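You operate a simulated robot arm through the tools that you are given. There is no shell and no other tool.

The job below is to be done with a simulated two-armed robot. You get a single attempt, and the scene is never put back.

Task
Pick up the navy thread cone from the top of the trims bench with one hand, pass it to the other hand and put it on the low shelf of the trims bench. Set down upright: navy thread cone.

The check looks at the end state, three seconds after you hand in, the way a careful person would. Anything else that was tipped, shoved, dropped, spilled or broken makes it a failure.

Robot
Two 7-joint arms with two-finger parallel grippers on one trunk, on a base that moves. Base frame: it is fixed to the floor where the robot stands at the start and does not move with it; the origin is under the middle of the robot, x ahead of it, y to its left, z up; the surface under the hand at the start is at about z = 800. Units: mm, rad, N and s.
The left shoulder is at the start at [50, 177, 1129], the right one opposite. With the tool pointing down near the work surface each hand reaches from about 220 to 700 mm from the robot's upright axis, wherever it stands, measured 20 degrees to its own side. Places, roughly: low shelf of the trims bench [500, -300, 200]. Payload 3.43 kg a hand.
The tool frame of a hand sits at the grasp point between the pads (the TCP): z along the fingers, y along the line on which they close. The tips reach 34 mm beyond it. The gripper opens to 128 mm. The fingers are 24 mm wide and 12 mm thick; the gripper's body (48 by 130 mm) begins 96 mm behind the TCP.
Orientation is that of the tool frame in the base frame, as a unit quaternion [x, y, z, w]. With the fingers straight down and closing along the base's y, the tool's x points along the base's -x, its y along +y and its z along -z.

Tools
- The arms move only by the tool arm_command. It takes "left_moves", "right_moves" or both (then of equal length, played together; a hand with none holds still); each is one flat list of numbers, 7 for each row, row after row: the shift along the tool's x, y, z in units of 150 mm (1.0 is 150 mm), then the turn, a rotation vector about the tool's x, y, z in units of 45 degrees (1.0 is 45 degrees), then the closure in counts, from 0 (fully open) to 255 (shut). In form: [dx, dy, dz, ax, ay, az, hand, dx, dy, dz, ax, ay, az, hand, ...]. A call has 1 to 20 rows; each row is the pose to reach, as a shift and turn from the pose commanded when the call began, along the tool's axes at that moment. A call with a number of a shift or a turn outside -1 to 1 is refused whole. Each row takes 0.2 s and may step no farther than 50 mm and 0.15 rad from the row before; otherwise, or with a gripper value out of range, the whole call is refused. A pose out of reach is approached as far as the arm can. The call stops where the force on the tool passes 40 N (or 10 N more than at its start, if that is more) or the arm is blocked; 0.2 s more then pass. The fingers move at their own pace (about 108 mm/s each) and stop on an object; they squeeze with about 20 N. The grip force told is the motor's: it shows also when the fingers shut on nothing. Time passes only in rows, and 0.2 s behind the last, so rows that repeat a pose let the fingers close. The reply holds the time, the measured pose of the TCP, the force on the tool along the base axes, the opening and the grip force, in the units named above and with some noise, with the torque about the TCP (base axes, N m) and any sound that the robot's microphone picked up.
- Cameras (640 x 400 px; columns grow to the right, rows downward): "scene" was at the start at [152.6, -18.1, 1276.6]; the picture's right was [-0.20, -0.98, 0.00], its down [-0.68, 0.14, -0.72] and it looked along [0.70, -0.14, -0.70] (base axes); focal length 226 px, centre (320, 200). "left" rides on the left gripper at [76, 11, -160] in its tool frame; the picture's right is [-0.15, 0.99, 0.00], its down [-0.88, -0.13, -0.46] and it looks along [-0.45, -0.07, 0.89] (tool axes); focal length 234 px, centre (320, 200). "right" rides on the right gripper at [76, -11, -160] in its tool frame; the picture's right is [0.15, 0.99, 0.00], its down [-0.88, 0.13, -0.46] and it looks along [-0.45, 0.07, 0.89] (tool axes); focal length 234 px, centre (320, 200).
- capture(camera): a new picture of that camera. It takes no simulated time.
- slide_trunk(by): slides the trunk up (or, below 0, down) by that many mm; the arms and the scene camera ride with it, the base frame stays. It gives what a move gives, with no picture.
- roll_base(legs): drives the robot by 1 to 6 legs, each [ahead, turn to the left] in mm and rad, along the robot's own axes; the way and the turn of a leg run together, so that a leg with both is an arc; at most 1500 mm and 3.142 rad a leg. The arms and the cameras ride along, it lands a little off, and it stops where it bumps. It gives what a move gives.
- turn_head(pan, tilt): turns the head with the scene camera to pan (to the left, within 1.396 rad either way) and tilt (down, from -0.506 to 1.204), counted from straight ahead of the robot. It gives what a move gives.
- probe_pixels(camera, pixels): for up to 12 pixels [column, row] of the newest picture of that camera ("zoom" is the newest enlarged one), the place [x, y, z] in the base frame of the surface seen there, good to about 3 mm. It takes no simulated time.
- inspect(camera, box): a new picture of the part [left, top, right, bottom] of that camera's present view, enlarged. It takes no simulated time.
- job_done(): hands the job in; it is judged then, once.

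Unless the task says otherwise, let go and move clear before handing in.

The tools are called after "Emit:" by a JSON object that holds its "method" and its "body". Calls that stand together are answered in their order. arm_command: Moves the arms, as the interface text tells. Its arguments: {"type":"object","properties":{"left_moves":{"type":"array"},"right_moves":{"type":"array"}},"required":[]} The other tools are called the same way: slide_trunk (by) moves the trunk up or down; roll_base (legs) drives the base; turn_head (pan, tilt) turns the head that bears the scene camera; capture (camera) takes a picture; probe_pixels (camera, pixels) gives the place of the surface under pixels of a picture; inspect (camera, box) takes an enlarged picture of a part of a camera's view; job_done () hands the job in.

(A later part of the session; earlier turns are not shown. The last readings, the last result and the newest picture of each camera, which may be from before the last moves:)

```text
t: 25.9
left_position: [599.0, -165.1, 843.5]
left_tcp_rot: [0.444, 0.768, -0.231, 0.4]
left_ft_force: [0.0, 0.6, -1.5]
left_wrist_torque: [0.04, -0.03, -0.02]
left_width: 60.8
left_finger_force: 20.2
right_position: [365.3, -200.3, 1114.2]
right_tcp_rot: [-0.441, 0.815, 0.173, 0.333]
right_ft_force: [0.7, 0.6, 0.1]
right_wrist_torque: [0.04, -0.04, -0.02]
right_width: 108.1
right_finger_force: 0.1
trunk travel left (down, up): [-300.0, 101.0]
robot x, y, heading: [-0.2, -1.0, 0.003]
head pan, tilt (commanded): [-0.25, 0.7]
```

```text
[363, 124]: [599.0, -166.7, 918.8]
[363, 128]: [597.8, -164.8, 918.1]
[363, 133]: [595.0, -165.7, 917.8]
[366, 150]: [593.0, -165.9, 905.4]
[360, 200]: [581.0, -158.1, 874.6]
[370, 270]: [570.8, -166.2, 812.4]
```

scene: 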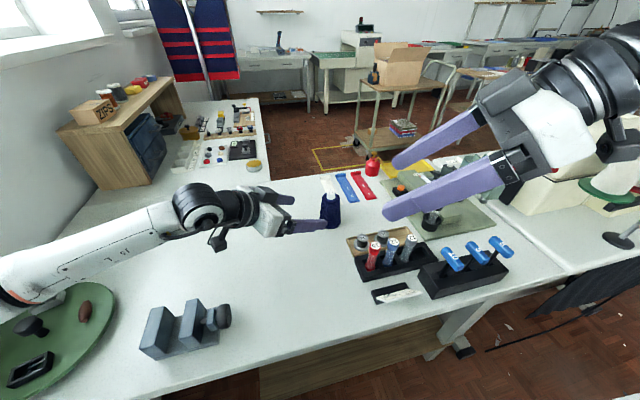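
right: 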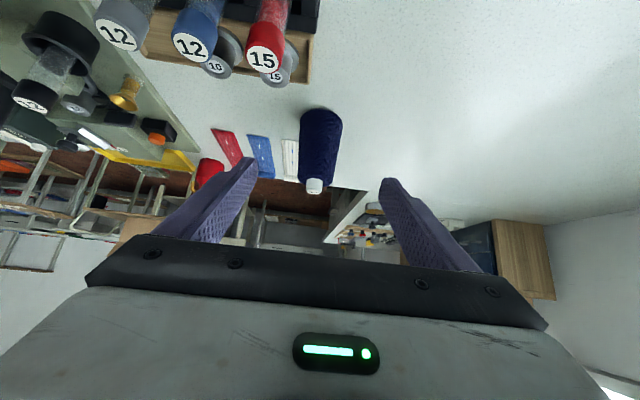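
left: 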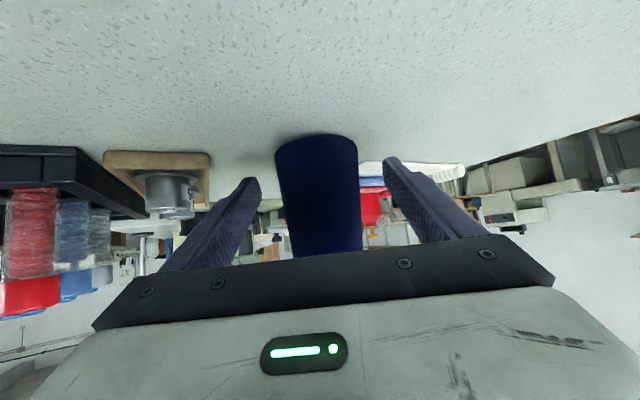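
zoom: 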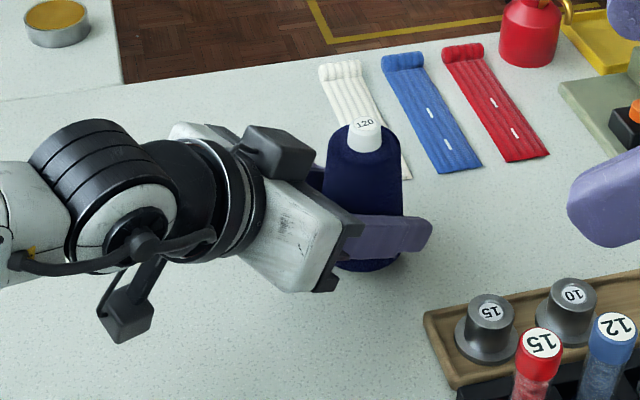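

The width (60.8) and nub height (918) did not change over 2 s, so this grip is sound. I'll lift the cone slowly by 30 mm, and send the right hand a zero move to learn whether its commanded pose is still the unreachable one.

Emit:
{"method": "arm_command", "body": {"left_moves": [-0.027, 0, -0.019, 0, 0, 0, 255, -0.082, 0, -0.057, 0, 0, 0, 255, -0.123, 0, -0.086, 0, 0, 0, 255, -0.164, 0, -0.114, 0, 0, 0, 255, -0.164, 0, -0.114, 0, 0, 0, 255], "right_moves": [0, 0, 0, 0, 0, 0, 40, 0, 0, 0, 0, 0, 0, 40, 0, 0, 0, 0, 0, 0, 40, 0, 0, 0, 0, 0, 0, 40, 0, 0, 0, 0, 0, 0, 40]}}

Emit:
{"method": "capture", "body": {"camera": "scene"}}

Emit:
{"method": "inspect", "body": {"camera": "scene", "box": [240, 140, 400, 260]}}

```text
t: 27.1
left_position: [600.1, -164.6, 873.7]
left_tcp_rot: [0.443, 0.768, -0.231, 0.4]
left_ft_force: [0.5, -0.3, -2.3]
left_wrist_torque: [0.0, 0.03, 0.02]
left_width: 60.4
left_finger_force: 20.1
right_position: [365.1, -201.7, 1114.2]
right_tcp_rot: [-0.441, 0.816, 0.173, 0.332]
right_ft_force: [0.3, 0.7, 0.2]
right_wrist_torque: [0.02, -0.02, -0.05]
right_width: 108.0
right_finger_force: 0.0
trunk travel left (down, up): [-300.0, 101.0]
robot x, y, heading: [-0.8, -3.0, -0.002]
head pan, tilt (commanded): [-0.25, 0.7]
```

```text
taken
```

scene: 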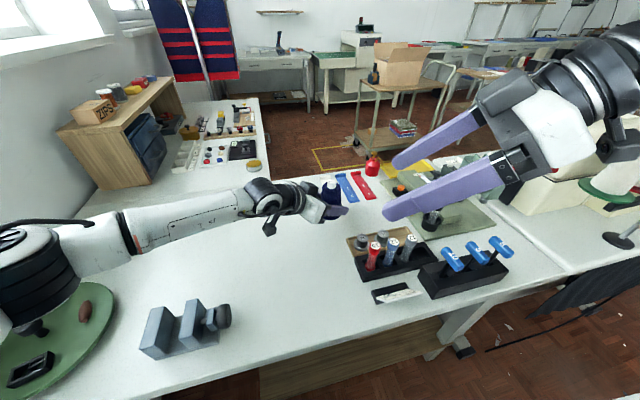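

```text
3.33 times, centred on (320, 200) of scene
```

zoom: 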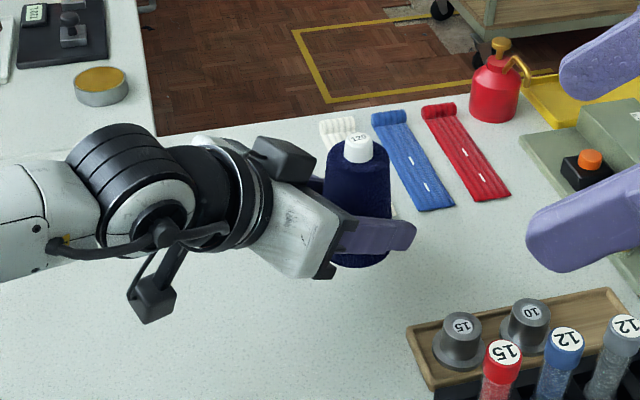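

The cone lifts straight with the hand (held at 60.4 mm, ~2 N), and the right hand accepts moves from where it is. I'll carry the cone gently to the handover point (520,-90,960).

Emit:
{"method": "arm_command", "body": {"left_moves": [-0.005, -0.015, -0.064, 0, 0, 0, 255, -0.015, -0.044, -0.193, 0, 0, 0, 255, -0.025, -0.073, -0.321, 0, 0, 0, 255, -0.036, -0.103, -0.45, 0, 0, 0, 255, -0.046, -0.132, -0.578, 0, 0, 0, 255, -0.056, -0.161, -0.706, 0, 0, 0, 255, -0.066, -0.19, -0.835, 0, 0, 0, 255, -0.071, -0.205, -0.899, 0, 0, 0, 255, -0.071, -0.205, -0.899, 0, 0, 0, 255]}}

Emit:
{"method": "capture", "body": {"camera": "scene"}}

Emit:
{"method": "inspect", "body": {"camera": "scene", "box": [220, 120, 420, 260]}}

Emit:
{"method": "capture", "body": {"camera": "right"}}

```text
t: 29.1
left_position: [520.1, -91.3, 961.2]
left_tcp_rot: [0.444, 0.768, -0.231, 0.4]
left_ft_force: [0.0, 1.7, -1.4]
left_wrist_torque: [0.03, -0.02, 0.01]
left_width: 60.6
left_finger_force: 19.7
right_position: [366.3, -201.3, 1114.7]
right_tcp_rot: [-0.441, 0.815, 0.173, 0.332]
right_ft_force: [0.3, -0.4, 0.3]
right_wrist_torque: [0.01, 0.0, -0.01]
right_width: 107.9
right_finger_force: 0.1
trunk travel left (down, up): [-300.0, 101.0]
robot x, y, heading: [-3.0, -0.1, 0.002]
head pan, tilt (commanded): [-0.25, 0.7]
```

```text
taken
```

scene: 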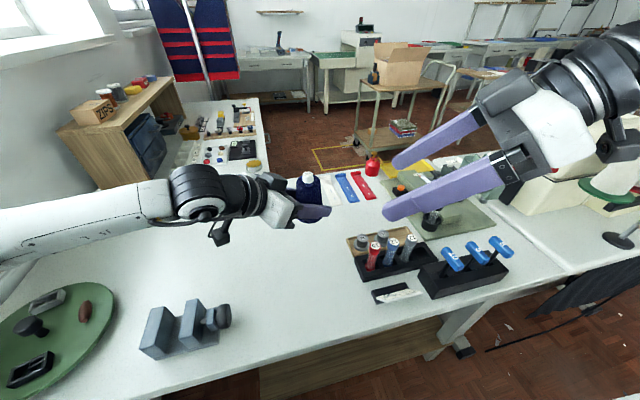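

```text
2.86 times, centred on (320, 190) of scene
```

zoom: 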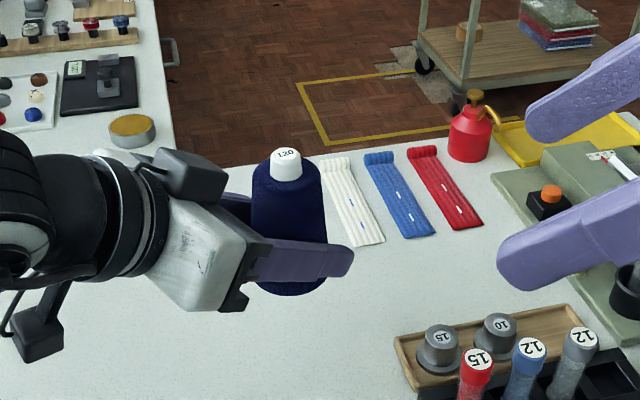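

```text
taken
```

right: 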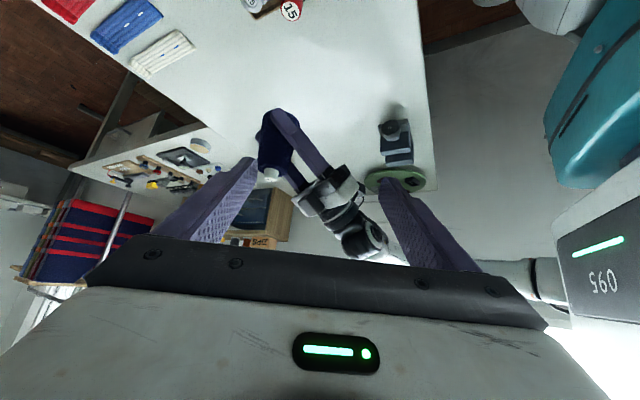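

The cone is still upright at the handover point (zoom (286,180)). I'll probe the nub for its exact place and swing the right hand to a pre-approach 130 mm short of the upper body, opening cut to 80 mm so its fingers clear the left palm.

Emit:
{"method": "probe_pixels", "body": {"camera": "zoom", "pixels": [[286, 152], [286, 157], [286, 165], [275, 170], [298, 170], [260, 200], [318, 200], [290, 220], [290, 285]]}}

Emit:
{"method": "arm_command", "body": {"right_moves": [-0.036, -0.061, 0.102, 0.037, -0.048, 0.036, 60, -0.073, -0.122, 0.205, 0.075, -0.097, 0.071, 80, -0.109, -0.182, 0.307, 0.112, -0.145, 0.107, 95, -0.146, -0.243, 0.41, 0.15, -0.194, 0.142, 95, -0.182, -0.304, 0.512, 0.187, -0.242, 0.178, 95]}}

Emit:
{"method": "capture", "body": {"camera": "right"}}

Emit:
{"method": "capture", "body": {"camera": "scene"}}

```text
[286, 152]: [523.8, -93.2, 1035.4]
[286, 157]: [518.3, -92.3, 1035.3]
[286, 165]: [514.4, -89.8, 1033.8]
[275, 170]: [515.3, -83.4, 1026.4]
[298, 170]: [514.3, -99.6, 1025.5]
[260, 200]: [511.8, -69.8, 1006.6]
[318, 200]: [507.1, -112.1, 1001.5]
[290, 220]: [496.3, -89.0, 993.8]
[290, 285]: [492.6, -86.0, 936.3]
```

```text
t: 30.3
left_position: [519.1, -90.6, 959.3]
left_tcp_rot: [0.444, 0.768, -0.231, 0.4]
left_ft_force: [0.4, 0.1, -0.5]
left_wrist_torque: [0.01, -0.01, -0.01]
left_width: 60.5
left_finger_force: 19.8
right_position: [444.3, -166.1, 1078.9]
right_tcp_rot: [-0.339, 0.82, 0.176, 0.427]
right_ft_force: [-0.5, -0.8, -0.3]
right_wrist_torque: [-0.01, 0.03, 0.03]
right_width: 80.2
right_finger_force: 0.0
trunk travel left (down, up): [-300.0, 101.0]
robot x, y, heading: [1.5, -3.9, 0.0]
head pan, tilt (commanded): [-0.25, 0.7]
```

```text
taken
```

right: 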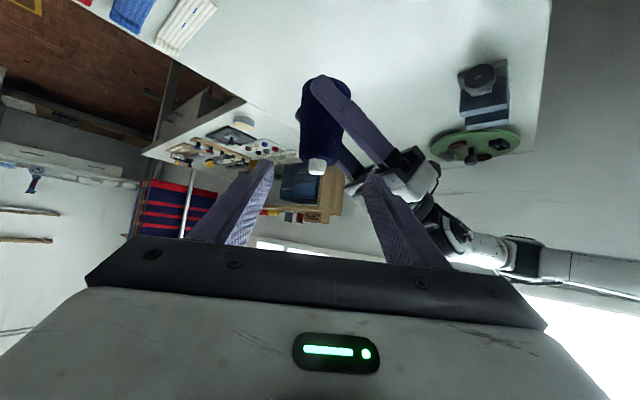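

```text
taken
```

scene: 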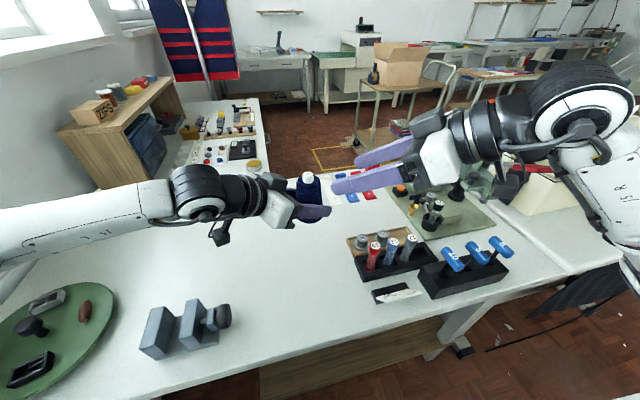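

The right hand sits on its pre-approach; the nub top reads (521,-92.5,1035), so the cone's base is at z≈919 and my target height on the upper body is right. I'll advance 85 mm along the tool axis and check the clearances.

Emit:
{"method": "arm_command", "body": {"right_moves": [0, -0.012, 0.142, 0, 0, 0, 95, 0, -0.012, 0.283, 0, 0, 0, 95, 0, -0.012, 0.425, 0, 0, 0, 95, 0, -0.012, 0.567, 0, 0, 0, 95]}}

Emit:
{"method": "capture", "body": {"camera": "right"}}

Emit:
{"method": "capture", "body": {"camera": "left"}}

Emit:
{"method": "inspect", "body": {"camera": "scene", "box": [220, 120, 420, 260]}}

```text
t: 31.3
left_position: [519.3, -89.2, 959.4]
left_tcp_rot: [0.443, 0.769, -0.231, 0.399]
left_ft_force: [-0.7, 1.1, -2.9]
left_wrist_torque: [-0.09, -0.11, -0.05]
left_width: 60.5
left_finger_force: 19.8
right_position: [495.0, -118.7, 1030.4]
right_tcp_rot: [-0.339, 0.819, 0.176, 0.428]
right_ft_force: [1.2, -0.4, 2.1]
right_wrist_torque: [0.08, 0.02, 0.0]
right_width: 79.5
right_finger_force: 0.1
trunk travel left (down, up): [-300.0, 101.0]
robot x, y, heading: [-0.8, 0.8, -0.002]
head pan, tilt (commanded): [-0.25, 0.7]
```

```text
taken
```

right: 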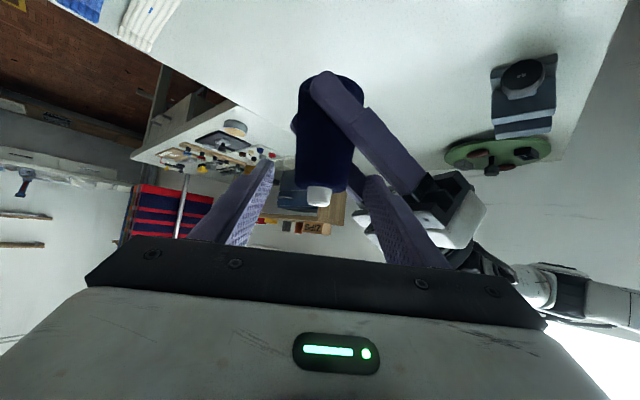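

```text
taken
```

left: 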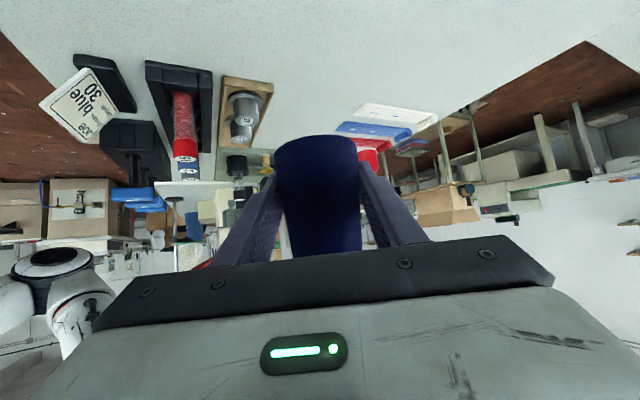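

```text
2.86 times, centred on (320, 190) of scene
```

zoom: 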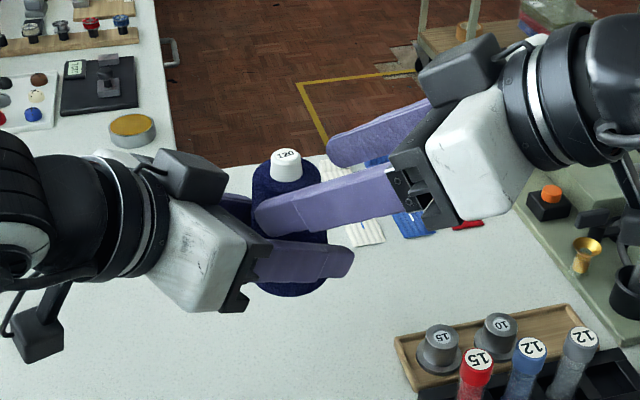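

The forces (right +2 N up, left −2.9 N down, small torques) say the right rear fingertip just touches the left rear finger at about (477,-71,1001). I'll back off 40 mm at once, narrow the opening to 66 mm and raise the line by 6 mm.

Emit:
{"method": "arm_command", "body": {"right_moves": [-0.01, 0, -0.1, 0, 0, 0, 95, -0.033, 0, -0.223, 0, 0, 0, 105, -0.033, 0, -0.29, 0, 0, 0, 124, -0.033, 0, -0.29, 0, 0, 0, 124]}}

Emit:
{"method": "capture", "body": {"camera": "right"}}

Emit:
{"method": "inspect", "body": {"camera": "scene", "box": [220, 120, 420, 260]}}

Emit:
{"method": "probe_pixels", "body": {"camera": "zoom", "pixels": [[286, 152], [286, 157], [286, 165], [275, 170], [298, 170], [290, 285]]}}

```text
t: 32.3
left_position: [520.7, -89.6, 960.1]
left_tcp_rot: [0.443, 0.769, -0.23, 0.4]
left_ft_force: [-0.3, 0.1, -1.3]
left_wrist_torque: [0.01, 0.03, -0.03]
left_width: 60.7
left_finger_force: 19.9
right_position: [471.2, -140.9, 1060.4]
right_tcp_rot: [-0.34, 0.819, 0.177, 0.426]
right_ft_force: [0.1, 0.1, 0.2]
right_wrist_torque: [-0.01, 0.01, -0.03]
right_width: 65.7
right_finger_force: 0.0
trunk travel left (down, up): [-300.0, 101.0]
robot x, y, heading: [2.4, -0.2, -0.0]
head pan, tilt (commanded): [-0.25, 0.7]
```

```text
taken
```

right: 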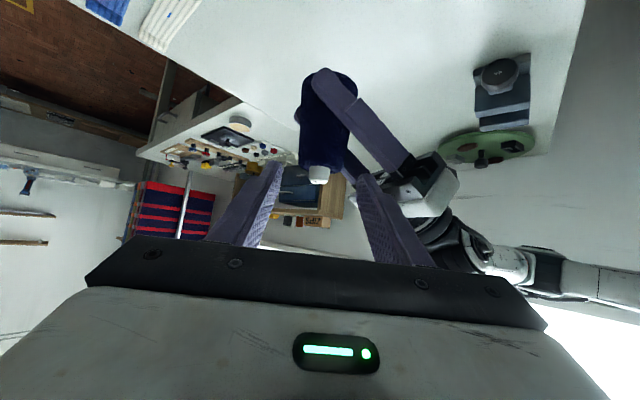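

```text
2.86 times, centred on (320, 190) of scene
```

zoom: 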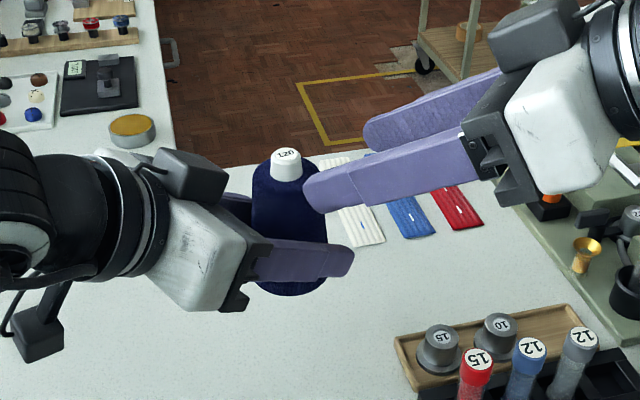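

```text
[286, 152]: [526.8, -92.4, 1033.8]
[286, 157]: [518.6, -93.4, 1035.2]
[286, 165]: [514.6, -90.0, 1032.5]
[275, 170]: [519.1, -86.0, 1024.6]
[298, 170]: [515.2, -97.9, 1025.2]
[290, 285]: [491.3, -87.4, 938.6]
```

No contact force remains and the cone is undisturbed; its nub at (318,174) in the right view is midway between the fingers. I'll advance 86 mm to the upper body at z≈1010.

Emit:
{"method": "arm_command", "body": {"right_moves": [0, 0, 0.115, 0, 0, 0, 124, 0, 0, 0.23, 0, 0, 0, 124, 0, 0, 0.345, 0, 0, 0, 124, 0, 0, 0.46, 0, 0, 0, 124, 0, 0, 0.573, 0, 0, 0, 124]}}

Emit:
{"method": "capture", "body": {"camera": "right"}}

Emit:
{"method": "inspect", "body": {"camera": "scene", "box": [220, 120, 420, 260]}}

```text
t: 33.5
left_position: [521.1, -90.5, 960.3]
left_tcp_rot: [0.443, 0.768, -0.231, 0.4]
left_ft_force: [-0.4, -1.0, -1.3]
left_wrist_torque: [0.02, -0.03, 0.02]
left_width: 60.3
left_finger_force: 19.8
right_position: [521.9, -90.2, 1010.6]
right_tcp_rot: [-0.34, 0.819, 0.176, 0.427]
right_ft_force: [-0.2, 0.2, -0.4]
right_wrist_torque: [0.01, -0.01, 0.0]
right_width: 65.8
right_finger_force: 0.1
trunk travel left (down, up): [-300.0, 101.0]
robot x, y, heading: [6.8, 0.5, -0.005]
head pan, tilt (commanded): [-0.25, 0.7]
```

```text
taken
```

right: 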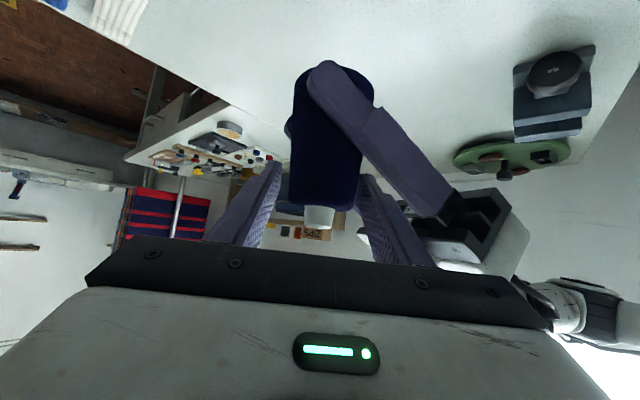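

```text
2.86 times, centred on (320, 190) of scene
```

zoom: 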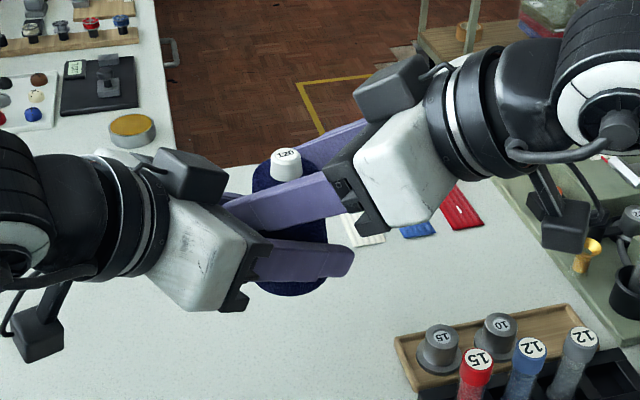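

Both hands show no contact force and the right pads straddle the upper body. I'll close the right hand while the left still holds.

Emit:
{"method": "arm_command", "body": {"right_moves": [0, 0, 0, 0, 0, 0, 140, 0, 0, 0, 0, 0, 0, 155, 0, 0, 0, 0, 0, 0, 200, 0, 0, 0, 0, 0, 0, 255, 0, 0, 0, 0, 0, 0, 255]}}

Emit:
{"method": "capture", "body": {"camera": "right"}}

Emit:
{"method": "inspect", "body": {"camera": "scene", "box": [220, 120, 420, 260]}}

Emit:
{"method": "probe_pixels", "body": {"camera": "zoom", "pixels": [[286, 152], [286, 157], [286, 165], [275, 170], [298, 170], [290, 285]]}}

```text
t: 34.7
left_position: [521.8, -90.8, 960.8]
left_tcp_rot: [0.444, 0.768, -0.231, 0.4]
left_ft_force: [3.3, -4.4, -1.3]
left_wrist_torque: [0.06, 0.09, 0.08]
left_width: 60.5
left_finger_force: 19.7
right_position: [522.2, -90.3, 1010.2]
right_tcp_rot: [-0.34, 0.819, 0.178, 0.427]
right_ft_force: [-3.5, 4.1, -0.4]
right_wrist_torque: [0.17, 0.11, -0.02]
right_width: 50.9
right_finger_force: 20.3
trunk travel left (down, up): [-300.0, 101.0]
robot x, y, heading: [0.5, -2.1, -0.001]
head pan, tilt (commanded): [-0.25, 0.7]
```

```text
taken
```

right: 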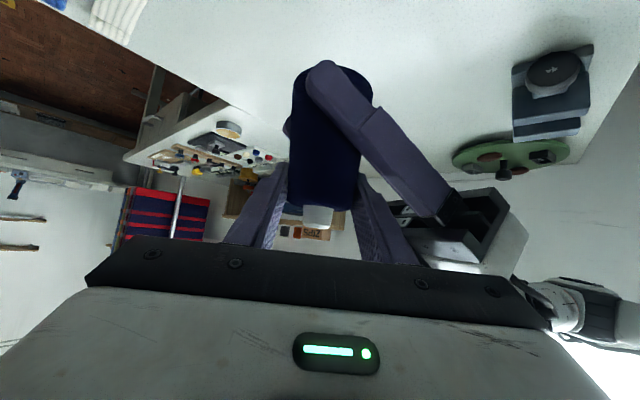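

```text
2.86 times, centred on (320, 190) of scene
```

zoom: 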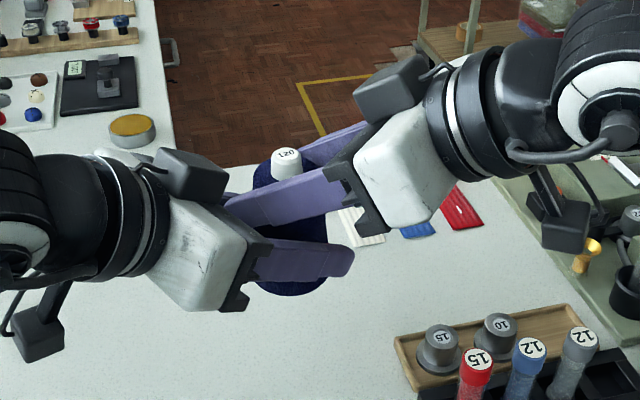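

```text
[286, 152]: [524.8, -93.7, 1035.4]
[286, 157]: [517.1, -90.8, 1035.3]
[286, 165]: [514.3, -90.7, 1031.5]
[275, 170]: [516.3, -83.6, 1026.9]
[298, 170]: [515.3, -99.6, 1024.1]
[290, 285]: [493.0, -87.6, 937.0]
```

The right grips at 50.9 mm with 20 N; a ~5 N sideways preload along its closing line shows it is about 1 mm off centre. I'll nudge the right hand 1 mm along that line to relax it before opening the left.

Emit:
{"method": "arm_command", "body": {"right_moves": [0, 0.005, 0, 0, 0, 0, 255, 0, 0.008, 0, 0, 0, 0, 255, 0, 0.008, 0, 0, 0, 0, 255]}}

```text
t: 35.5
left_position: [519.1, -89.8, 959.7]
left_tcp_rot: [0.443, 0.768, -0.231, 0.4]
left_ft_force: [-1.9, -3.5, -1.9]
left_wrist_torque: [0.08, -0.08, 0.11]
left_width: 60.4
left_finger_force: 20.0
right_position: [520.6, -90.7, 1009.6]
right_tcp_rot: [-0.339, 0.82, 0.176, 0.427]
right_ft_force: [1.7, 4.5, 0.0]
right_wrist_torque: [0.09, 0.04, -0.1]
right_width: 50.8
right_finger_force: 19.4
trunk travel left (down, up): [-300.0, 101.0]
robot x, y, heading: [1.1, 2.7, 0.0]
head pan, tilt (commanded): [-0.25, 0.7]
```

The preload dropped to about 2 N along the closing line. Now I'll open the left fingers just slightly (to ~66 mm), so that they still cage the cone while I see whether the right grip carries it.

Emit:
{"method": "arm_command", "body": {"left_moves": [0, 0, 0, 0, 0, 0, 124, 0, 0, 0, 0, 0, 0, 124, 0, 0, 0, 0, 0, 0, 124]}}

Emit:
{"method": "inspect", "body": {"camera": "scene", "box": [220, 120, 420, 260]}}

Emit:
{"method": "probe_pixels", "body": {"camera": "zoom", "pixels": [[286, 152], [286, 157], [286, 165], [275, 170], [298, 170], [290, 285]]}}

Emit:
{"method": "capture", "body": {"camera": "right"}}

Emit:
{"method": "capture", "body": {"camera": "left"}}

```text
t: 36.3
left_position: [520.0, -90.0, 960.2]
left_tcp_rot: [0.444, 0.768, -0.232, 0.4]
left_ft_force: [0.7, -1.2, 0.0]
left_wrist_torque: [-0.03, -0.02, 0.01]
left_width: 65.9
left_finger_force: 0.1
right_position: [520.5, -89.4, 1008.8]
right_tcp_rot: [-0.34, 0.819, 0.177, 0.426]
right_ft_force: [0.8, 0.3, -0.2]
right_wrist_torque: [0.03, -0.01, 0.02]
right_width: 50.9
right_finger_force: 20.1
trunk travel left (down, up): [-300.0, 101.0]
robot x, y, heading: [1.4, -1.5, 0.0]
head pan, tilt (commanded): [-0.25, 0.7]
```

```text
2.86 times, centred on (320, 190) of scene
```

zoom: 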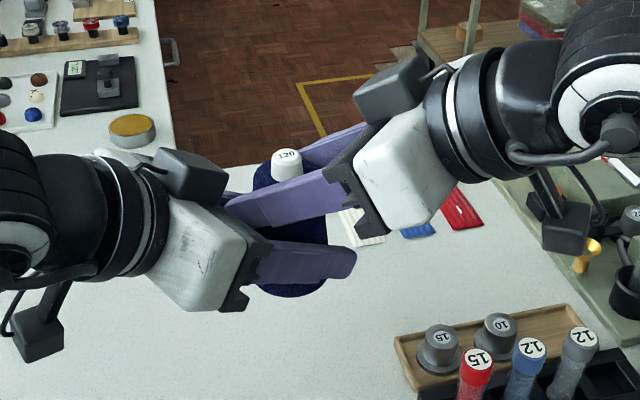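

```text
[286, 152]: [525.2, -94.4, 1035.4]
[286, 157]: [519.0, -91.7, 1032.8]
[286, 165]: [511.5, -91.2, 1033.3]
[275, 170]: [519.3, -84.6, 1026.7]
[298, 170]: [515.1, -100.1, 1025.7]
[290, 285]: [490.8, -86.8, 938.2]
```

```text
taken
```

right: 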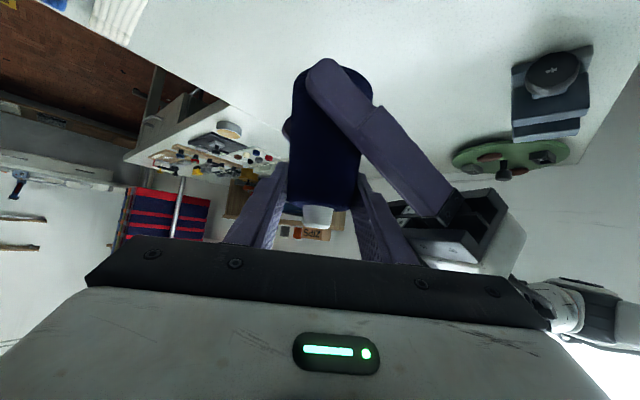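

```text
taken
```

left: 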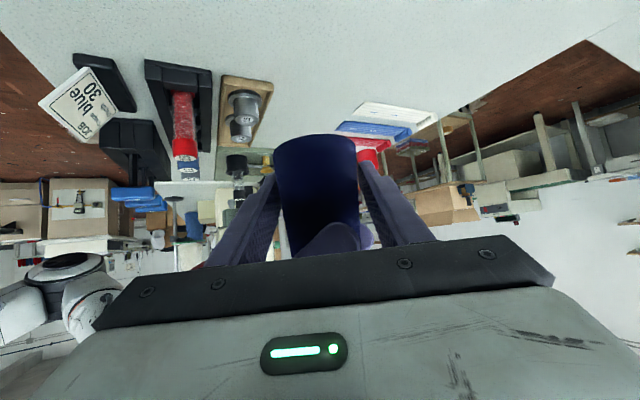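

The nub did not move (1035) and the right width stays 50.9, so the right hand carries it. I'll wait another second inside the cage and re-read forces.

Emit:
{"method": "arm_command", "body": {"left_moves": [0, 0, 0, 0, 0, 0, 115, 0, 0, 0, 0, 0, 0, 115, 0, 0, 0, 0, 0, 0, 115, 0, 0, 0, 0, 0, 0, 115, 0, 0, 0, 0, 0, 0, 115]}}

Emit:
{"method": "inspect", "body": {"camera": "left", "box": [200, 100, 440, 270]}}

Emit:
{"method": "inspect", "body": {"camera": "scene", "box": [220, 120, 420, 260]}}

```text
t: 37.5
left_position: [520.8, -90.3, 960.1]
left_tcp_rot: [0.443, 0.768, -0.231, 0.4]
left_ft_force: [-0.7, 0.0, -0.1]
left_wrist_torque: [0.04, 0.0, 0.0]
left_width: 70.3
left_finger_force: 0.1
right_position: [520.8, -90.7, 1009.5]
right_tcp_rot: [-0.34, 0.819, 0.177, 0.427]
right_ft_force: [0.3, 0.2, -0.5]
right_wrist_torque: [0.0, -0.03, -0.03]
right_width: 50.8
right_finger_force: 20.1
trunk travel left (down, up): [-300.0, 101.0]
robot x, y, heading: [-0.8, -1.2, 0.001]
head pan, tilt (commanded): [-0.25, 0.7]
```

```text
2.35 times, centred on (320, 185) of left
```

zoom: 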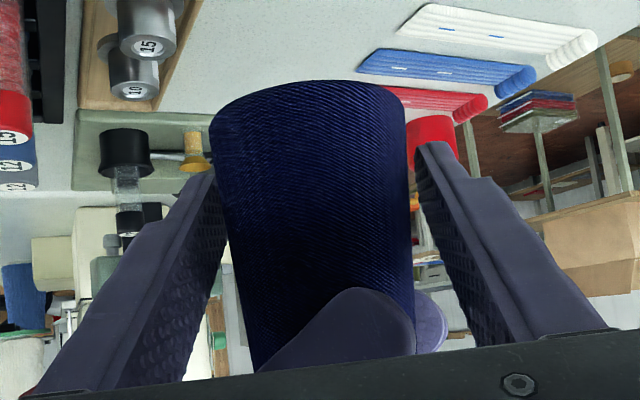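

```text
2.86 times, centred on (320, 190) of scene
```

zoom: 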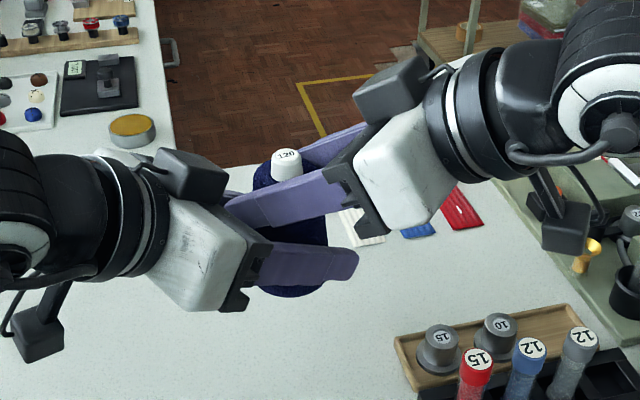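

Both left pads show clear gaps to the cone in the left view, and the right hand holds steady. I'll slide the left hand straight back along its axis by 140 mm.

Emit:
{"method": "arm_command", "body": {"left_moves": [0, 0, -0.08, 0, 0, 0, 105, 0, 0, -0.2, 0, 0, 0, 100, 0, 0, -0.36, 0, 0, 0, 100, 0, 0, -0.56, 0, 0, 0, 100, 0, 0, -0.76, 0, 0, 0, 100, 0, 0, -0.95, 0, 0, 0, 100]}}

Emit:
{"method": "capture", "body": {"camera": "scene"}}

Emit:
{"method": "inspect", "body": {"camera": "scene", "box": [220, 120, 420, 260]}}

Emit:
{"method": "capture", "body": {"camera": "left"}}

```text
t: 38.9
left_position: [461.3, 10.2, 1042.6]
left_tcp_rot: [0.444, 0.768, -0.231, 0.4]
left_ft_force: [-0.4, -0.9, -0.3]
left_wrist_torque: [0.03, -0.01, -0.02]
left_width: 78.1
left_finger_force: 0.1
right_position: [520.8, -89.5, 1010.4]
right_tcp_rot: [-0.34, 0.819, 0.177, 0.426]
right_ft_force: [0.4, 0.1, -0.2]
right_wrist_torque: [0.0, 0.01, -0.02]
right_width: 50.9
right_finger_force: 20.0
trunk travel left (down, up): [-300.0, 101.0]
robot x, y, heading: [0.2, 2.9, 0.0]
head pan, tilt (commanded): [-0.25, 0.7]
```

```text
taken
```

scene: 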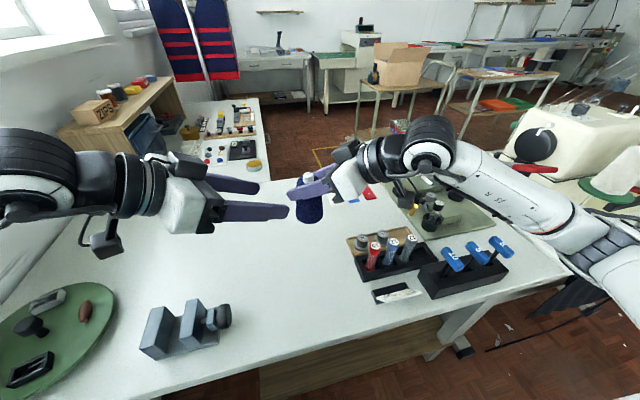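

```text
2.86 times, centred on (320, 190) of scene
```

zoom: 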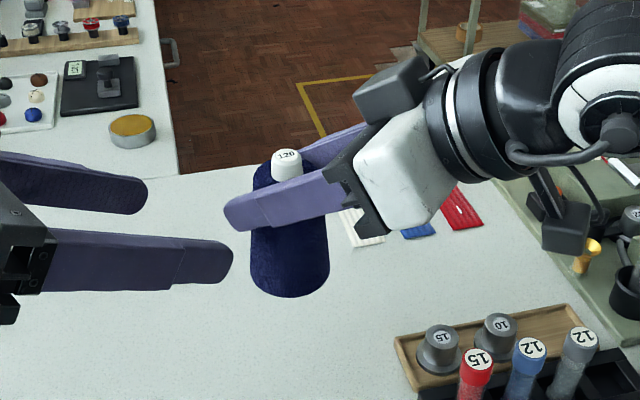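

```text
taken
```

left: 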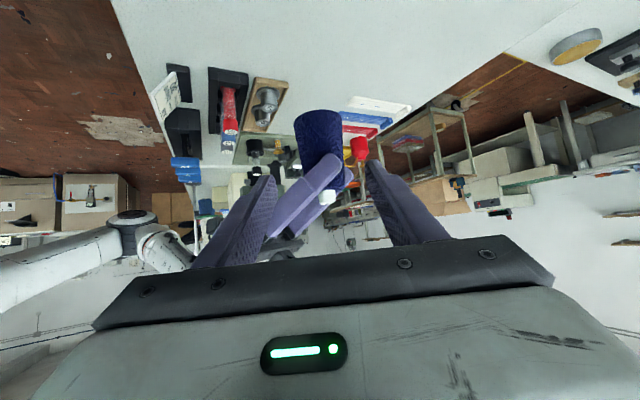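

The left hand is clear and the cone hangs upright in the right hand (zoom (288,230)), gripped at 50.9 mm. I'll bring the left hand back toward a down-pointing park near the body in two steps, which also lets its camera see the floor ahead of the base.

Emit:
{"method": "arm_command", "body": {"left_moves": [0.047, -0.039, -0.104, -0.053, 0.092, -0.102, 60, 0.095, -0.077, -0.207, -0.106, 0.184, -0.204, 0, 0.142, -0.116, -0.311, -0.16, 0.276, -0.307, 0, 0.189, -0.154, -0.414, -0.213, 0.368, -0.409, 0, 0.237, -0.193, -0.518, -0.266, 0.46, -0.511, 0, 0.284, -0.231, -0.621, -0.319, 0.552, -0.613, 0]}}

Emit:
{"method": "capture", "body": {"camera": "scene"}}

```text
t: 40.3
left_position: [381.5, 80.5, 1061.7]
left_tcp_rot: [0.235, 0.941, -0.122, 0.213]
left_ft_force: [-0.1, -0.2, -0.4]
left_wrist_torque: [0.0, -0.01, -0.01]
left_width: 128.0
left_finger_force: 0.0
right_position: [521.2, -90.1, 1010.3]
right_tcp_rot: [-0.341, 0.819, 0.177, 0.426]
right_ft_force: [0.6, 0.0, -1.0]
right_wrist_torque: [0.01, 0.0, -0.03]
right_width: 50.8
right_finger_force: 19.9
trunk travel left (down, up): [-300.0, 101.0]
robot x, y, heading: [1.9, -4.0, -0.001]
head pan, tilt (commanded): [-0.25, 0.7]
```

```text
taken
```

scene: 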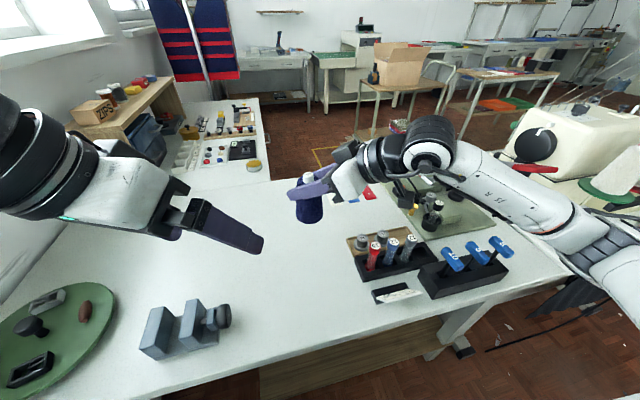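

The left hand is half-way back and the cone is steady. I'll finish the left hand's park near (300,160,1080) and then look down with its camera.

Emit:
{"method": "arm_command", "body": {"left_moves": [0.097, 0.029, -0.078, -0.053, 0.092, -0.102, 0, 0.194, 0.058, -0.156, -0.106, 0.184, -0.204, 0, 0.292, 0.087, -0.235, -0.16, 0.276, -0.307, 0, 0.389, 0.115, -0.313, -0.213, 0.368, -0.409, 0, 0.486, 0.144, -0.391, -0.266, 0.46, -0.511, 0, 0.583, 0.173, -0.469, -0.319, 0.552, -0.613, 0]}}

Emit:
{"method": "capture", "body": {"camera": "left"}}

Emit:
{"method": "capture", "body": {"camera": "scene"}}

```text
t: 41.7
left_position: [300.4, 160.5, 1079.8]
left_tcp_rot: [-0.002, 1.0, 0.0, 0.0]
left_ft_force: [0.2, -0.9, 0.5]
left_wrist_torque: [-0.02, -0.01, 0.01]
left_width: 128.2
left_finger_force: 0.0
right_position: [520.1, -90.5, 1010.6]
right_tcp_rot: [-0.34, 0.819, 0.178, 0.427]
right_ft_force: [0.6, -0.4, 0.9]
right_wrist_torque: [-0.03, 0.01, 0.04]
right_width: 50.8
right_finger_force: 19.6
trunk travel left (down, up): [-300.0, 101.0]
robot x, y, heading: [3.1, 4.9, -0.005]
head pan, tilt (commanded): [-0.25, 0.7]
```

```text
taken
```

left: 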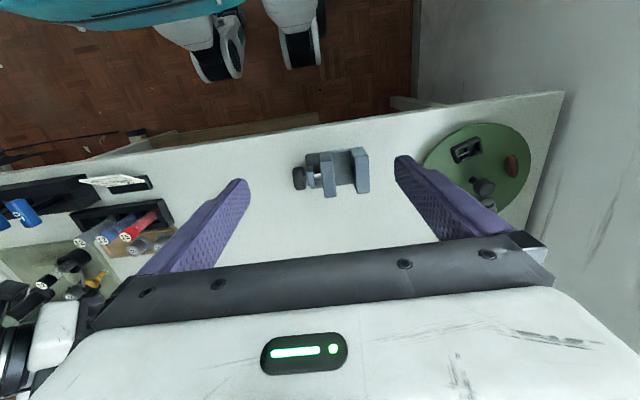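

```text
taken
```

scene: 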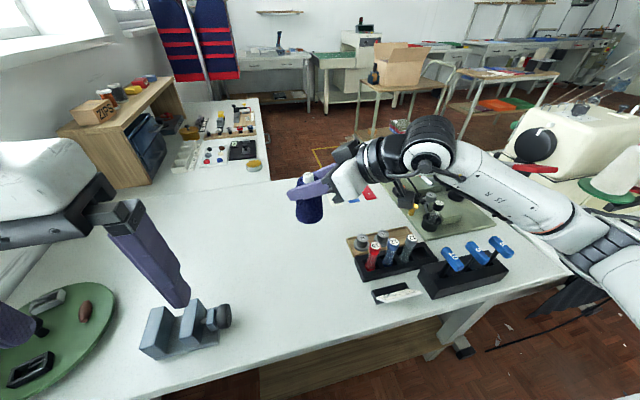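

The left camera shows the robot's own wheels at (215,50) and (298,40), the teal body at the top, and the bench's front edge at about row 125. I'll probe these for the free space between base and bench.

Emit:
{"method": "probe_pixels", "body": {"camera": "left", "pixels": [[218, 72], [235, 20], [300, 60], [285, 10], [120, 22], [200, 8], [250, 138], [180, 130], [230, 125], [310, 117], [350, 90], [410, 80]]}}

Emit:
{"method": "probe_pixels", "body": {"camera": "scene", "pixels": [[570, 295], [600, 290], [540, 290], [600, 235], [540, 225], [480, 190], [635, 265], [455, 345], [470, 352], [640, 330], [600, 340], [300, 380]]}}

```text
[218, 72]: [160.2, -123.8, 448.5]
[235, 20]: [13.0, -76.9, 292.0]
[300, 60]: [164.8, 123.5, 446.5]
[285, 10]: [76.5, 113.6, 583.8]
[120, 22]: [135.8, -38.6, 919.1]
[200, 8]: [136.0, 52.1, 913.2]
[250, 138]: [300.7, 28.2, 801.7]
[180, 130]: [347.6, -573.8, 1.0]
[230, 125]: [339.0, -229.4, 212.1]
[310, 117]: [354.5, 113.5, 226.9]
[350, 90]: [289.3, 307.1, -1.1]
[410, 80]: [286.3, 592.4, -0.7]
```

```text
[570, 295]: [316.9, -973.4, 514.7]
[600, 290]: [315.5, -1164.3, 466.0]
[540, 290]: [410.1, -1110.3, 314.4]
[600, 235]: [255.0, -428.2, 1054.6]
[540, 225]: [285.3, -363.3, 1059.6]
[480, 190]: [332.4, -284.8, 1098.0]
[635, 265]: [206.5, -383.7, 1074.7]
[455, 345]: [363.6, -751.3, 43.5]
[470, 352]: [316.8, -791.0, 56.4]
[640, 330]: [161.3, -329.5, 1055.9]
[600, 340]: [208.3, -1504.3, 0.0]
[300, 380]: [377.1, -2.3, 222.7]
```

The dark-rimmed parts below the body read (160,±124,448), so something of the robot sticks forward at knee height. I'll enlarge that part of the left view.

Emit:
{"method": "inspect", "body": {"camera": "left", "box": [60, 0, 380, 160]}}

Emit:
{"method": "probe_pixels", "body": {"camera": "zoom", "pixels": [[300, 155], [340, 60], [355, 100], [290, 100], [230, 50], [290, 40], [470, 110], [500, 50], [440, 30], [100, 30], [350, 30], [480, 130]]}}

```text
2.00 times, centred on (220, 80) of left
```

zoom: 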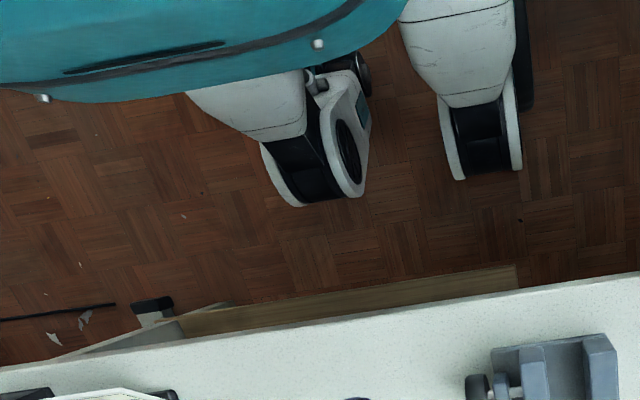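

```text
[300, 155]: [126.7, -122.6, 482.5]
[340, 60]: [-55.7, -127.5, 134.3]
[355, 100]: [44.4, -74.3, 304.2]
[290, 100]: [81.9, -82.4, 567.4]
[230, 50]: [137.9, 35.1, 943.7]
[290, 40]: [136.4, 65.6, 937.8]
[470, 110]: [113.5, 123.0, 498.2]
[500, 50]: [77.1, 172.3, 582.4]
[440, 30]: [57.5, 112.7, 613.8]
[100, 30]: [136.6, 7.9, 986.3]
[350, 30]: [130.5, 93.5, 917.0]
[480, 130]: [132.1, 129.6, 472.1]
```

The robot has bent legs with knees at about (165,±124,450), which will push forward when the trunk goes down, so I need room. I'll first back off a small 30 mm as a gentle test with the cone in hand (cone base z≈919, items on its line are lower).

Emit:
{"method": "roll_base", "body": {"legs": [[-30, 0]]}}

Emit:
{"method": "capture", "body": {"camera": "scene"}}

Emit:
{"method": "inspect", "body": {"camera": "scene", "box": [220, 120, 420, 260]}}

```text
t: 42.5
left_position: [270.1, 161.7, 1079.2]
left_tcp_rot: [0.0, 1.0, -0.001, 0.001]
left_ft_force: [-0.2, 0.0, 0.0]
left_wrist_torque: [0.02, -0.05, 0.0]
left_width: 128.0
left_finger_force: 0.1
right_position: [490.9, -89.6, 1008.5]
right_tcp_rot: [-0.339, 0.82, 0.175, 0.427]
right_ft_force: [0.0, 0.4, -0.3]
right_wrist_torque: [0.0, 0.01, -0.02]
right_width: 50.6
right_finger_force: 19.4
trunk travel left (down, up): [-300.0, 101.0]
robot x, y, heading: [-28.4, -1.0, -0.001]
head pan, tilt (commanded): [-0.25, 0.7]
```

```text
taken
```

scene: 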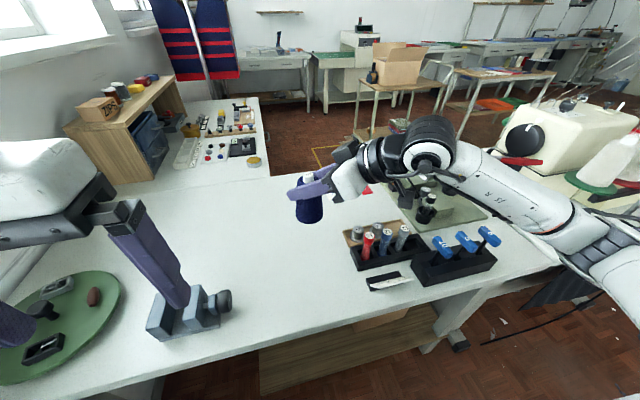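

```text
2.86 times, centred on (320, 190) of scene
```

zoom: 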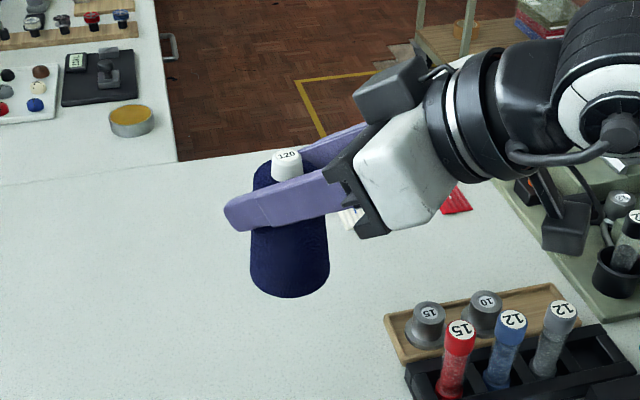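

The cone stayed put in the grip (50.6 mm). I'll back off another 200 mm.

Emit:
{"method": "roll_base", "body": {"legs": [[-200, 0]]}}

Emit:
{"method": "turn_head", "body": {"pan": -0.25, "tilt": 0.8}}

Emit:
{"method": "capture", "body": {"camera": "scene"}}

Emit:
{"method": "capture", "body": {"camera": "left"}}

```text
t: 44.1
left_position: [70.6, 160.8, 1079.5]
left_tcp_rot: [0.0, 1.0, 0.0, 0.001]
left_ft_force: [0.5, 0.7, 0.0]
left_wrist_torque: [0.0, 0.0, 0.0]
left_width: 128.2
left_finger_force: 0.1
right_position: [290.0, -90.9, 1010.5]
right_tcp_rot: [-0.339, 0.82, 0.176, 0.427]
right_ft_force: [-0.1, 0.0, -0.4]
right_wrist_torque: [0.0, 0.05, -0.02]
right_width: 50.5
right_finger_force: 19.6
trunk travel left (down, up): [-300.0, 101.0]
robot x, y, heading: [-229.4, -1.6, -0.003]
head pan, tilt (commanded): [-0.25, 0.7]
```

```text
t: 44.8
left_position: [71.5, 160.0, 1079.2]
left_tcp_rot: [0.0, 1.0, 0.001, -0.001]
left_ft_force: [0.3, 0.4, 0.4]
left_wrist_torque: [0.02, 0.0, -0.01]
left_width: 127.7
left_finger_force: 0.1
right_position: [290.5, -91.0, 1011.8]
right_tcp_rot: [-0.339, 0.82, 0.176, 0.426]
right_ft_force: [-0.3, 0.0, 0.3]
right_wrist_torque: [0.02, -0.02, -0.03]
right_width: 50.5
right_finger_force: 20.1
trunk travel left (down, up): [-300.0, 101.0]
robot x, y, heading: [-229.0, 1.0, 0.001]
head pan, tilt (commanded): [-0.25, 0.799]
```

```text
taken
```

scene: 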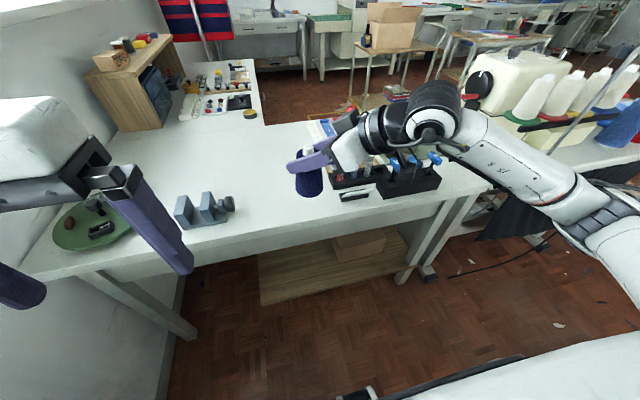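

```text
taken
```

left: 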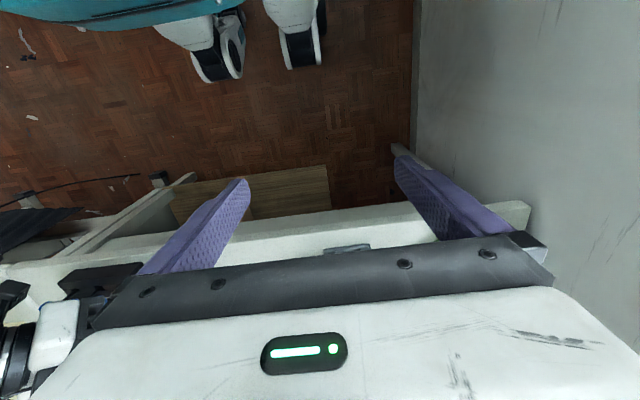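

Backed off to x≈-229; the cone is still upright at (308,183). The shelf is now visible around (330,270), with something like a box at (358,243); I'll enlarge and probe it.

Emit:
{"method": "inspect", "body": {"camera": "scene", "box": [240, 200, 440, 320]}}

Emit:
{"method": "probe_pixels", "body": {"camera": "zoom", "pixels": [[80, 320], [80, 200], [200, 290], [200, 240], [300, 260], [300, 200], [350, 180], [330, 145], [400, 240], [480, 230], [520, 170], [430, 150]]}}

```text
3.20 times, centred on (340, 260) of scene
```

zoom: 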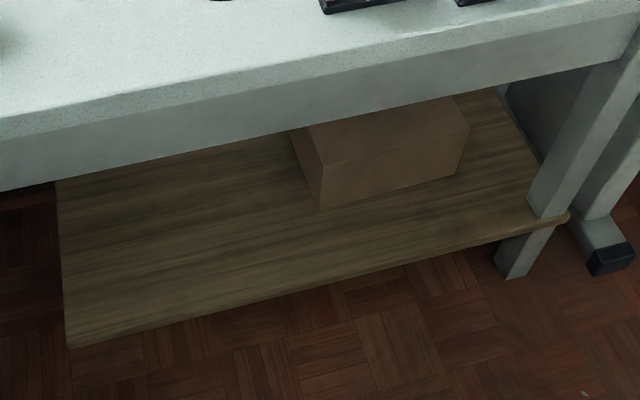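

```text
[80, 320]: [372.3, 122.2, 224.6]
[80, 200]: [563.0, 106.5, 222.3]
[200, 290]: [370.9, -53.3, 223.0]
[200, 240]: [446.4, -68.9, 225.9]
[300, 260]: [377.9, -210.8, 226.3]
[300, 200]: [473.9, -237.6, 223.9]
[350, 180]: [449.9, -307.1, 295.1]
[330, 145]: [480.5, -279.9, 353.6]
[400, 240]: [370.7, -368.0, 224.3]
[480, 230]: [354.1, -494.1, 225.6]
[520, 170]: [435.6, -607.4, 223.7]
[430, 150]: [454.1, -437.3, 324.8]
```

A cardboard box stands on the shelf (x≥450, y≈-265 to -510, top z≈355); the free part is y from about +110 to -240. I'll draw the right hand back and slightly down to (201,-170,960), in front of the bench edge, turning its heading 15°.

Emit:
{"method": "arm_command", "body": {"right_moves": [0.06, 0.004, -0.038, 0.022, 0, 0.016, 255, 0.15, 0.01, -0.094, 0.056, 0, 0.039, 255, 0.25, 0.016, -0.157, 0.094, 0, 0.066, 255, 0.35, 0.023, -0.22, 0.131, 0, 0.092, 255, 0.45, 0.029, -0.283, 0.169, 0, 0.118, 255, 0.55, 0.036, -0.346, 0.206, 0, 0.144, 255, 0.65, 0.042, -0.409, 0.244, 0, 0.171, 255, 0.727, 0.047, -0.457, 0.273, 0, 0.191, 255]}}

Emit:
{"method": "capture", "body": {"camera": "scene"}}

Emit:
{"method": "capture", "body": {"camera": "right"}}

```text
t: 46.6
left_position: [71.3, 159.1, 1079.5]
left_tcp_rot: [-0.001, 1.0, 0.0, 0.0]
left_ft_force: [-0.7, -0.5, 0.1]
left_wrist_torque: [-0.03, 0.01, 0.01]
left_width: 128.1
left_finger_force: 0.1
right_position: [210.6, -169.7, 957.7]
right_tcp_rot: [-0.229, 0.857, 0.12, 0.446]
right_ft_force: [0.3, -0.3, 0.0]
right_wrist_torque: [-0.01, -0.03, 0.0]
right_width: 50.5
right_finger_force: 19.8
right hand out of reach, approached as far as the arm can: row 8
trunk travel left (down, up): [-300.0, 101.0]
robot x, y, heading: [-228.5, 0.3, -0.003]
head pan, tilt (commanded): [-0.25, 0.799]
```

```text
taken
```

scene: 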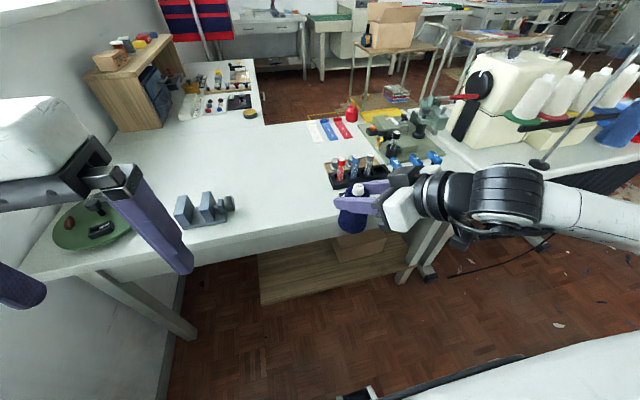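

```text
taken
```

right: 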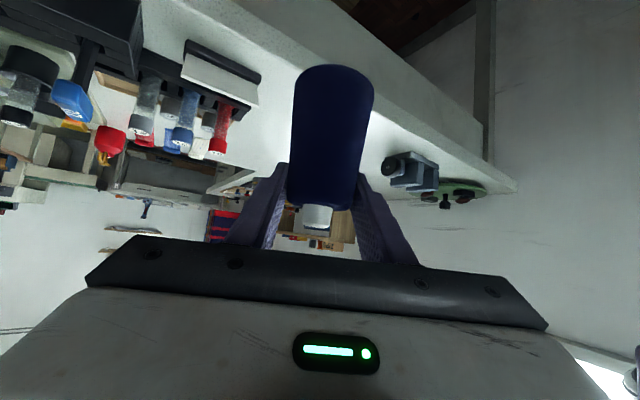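

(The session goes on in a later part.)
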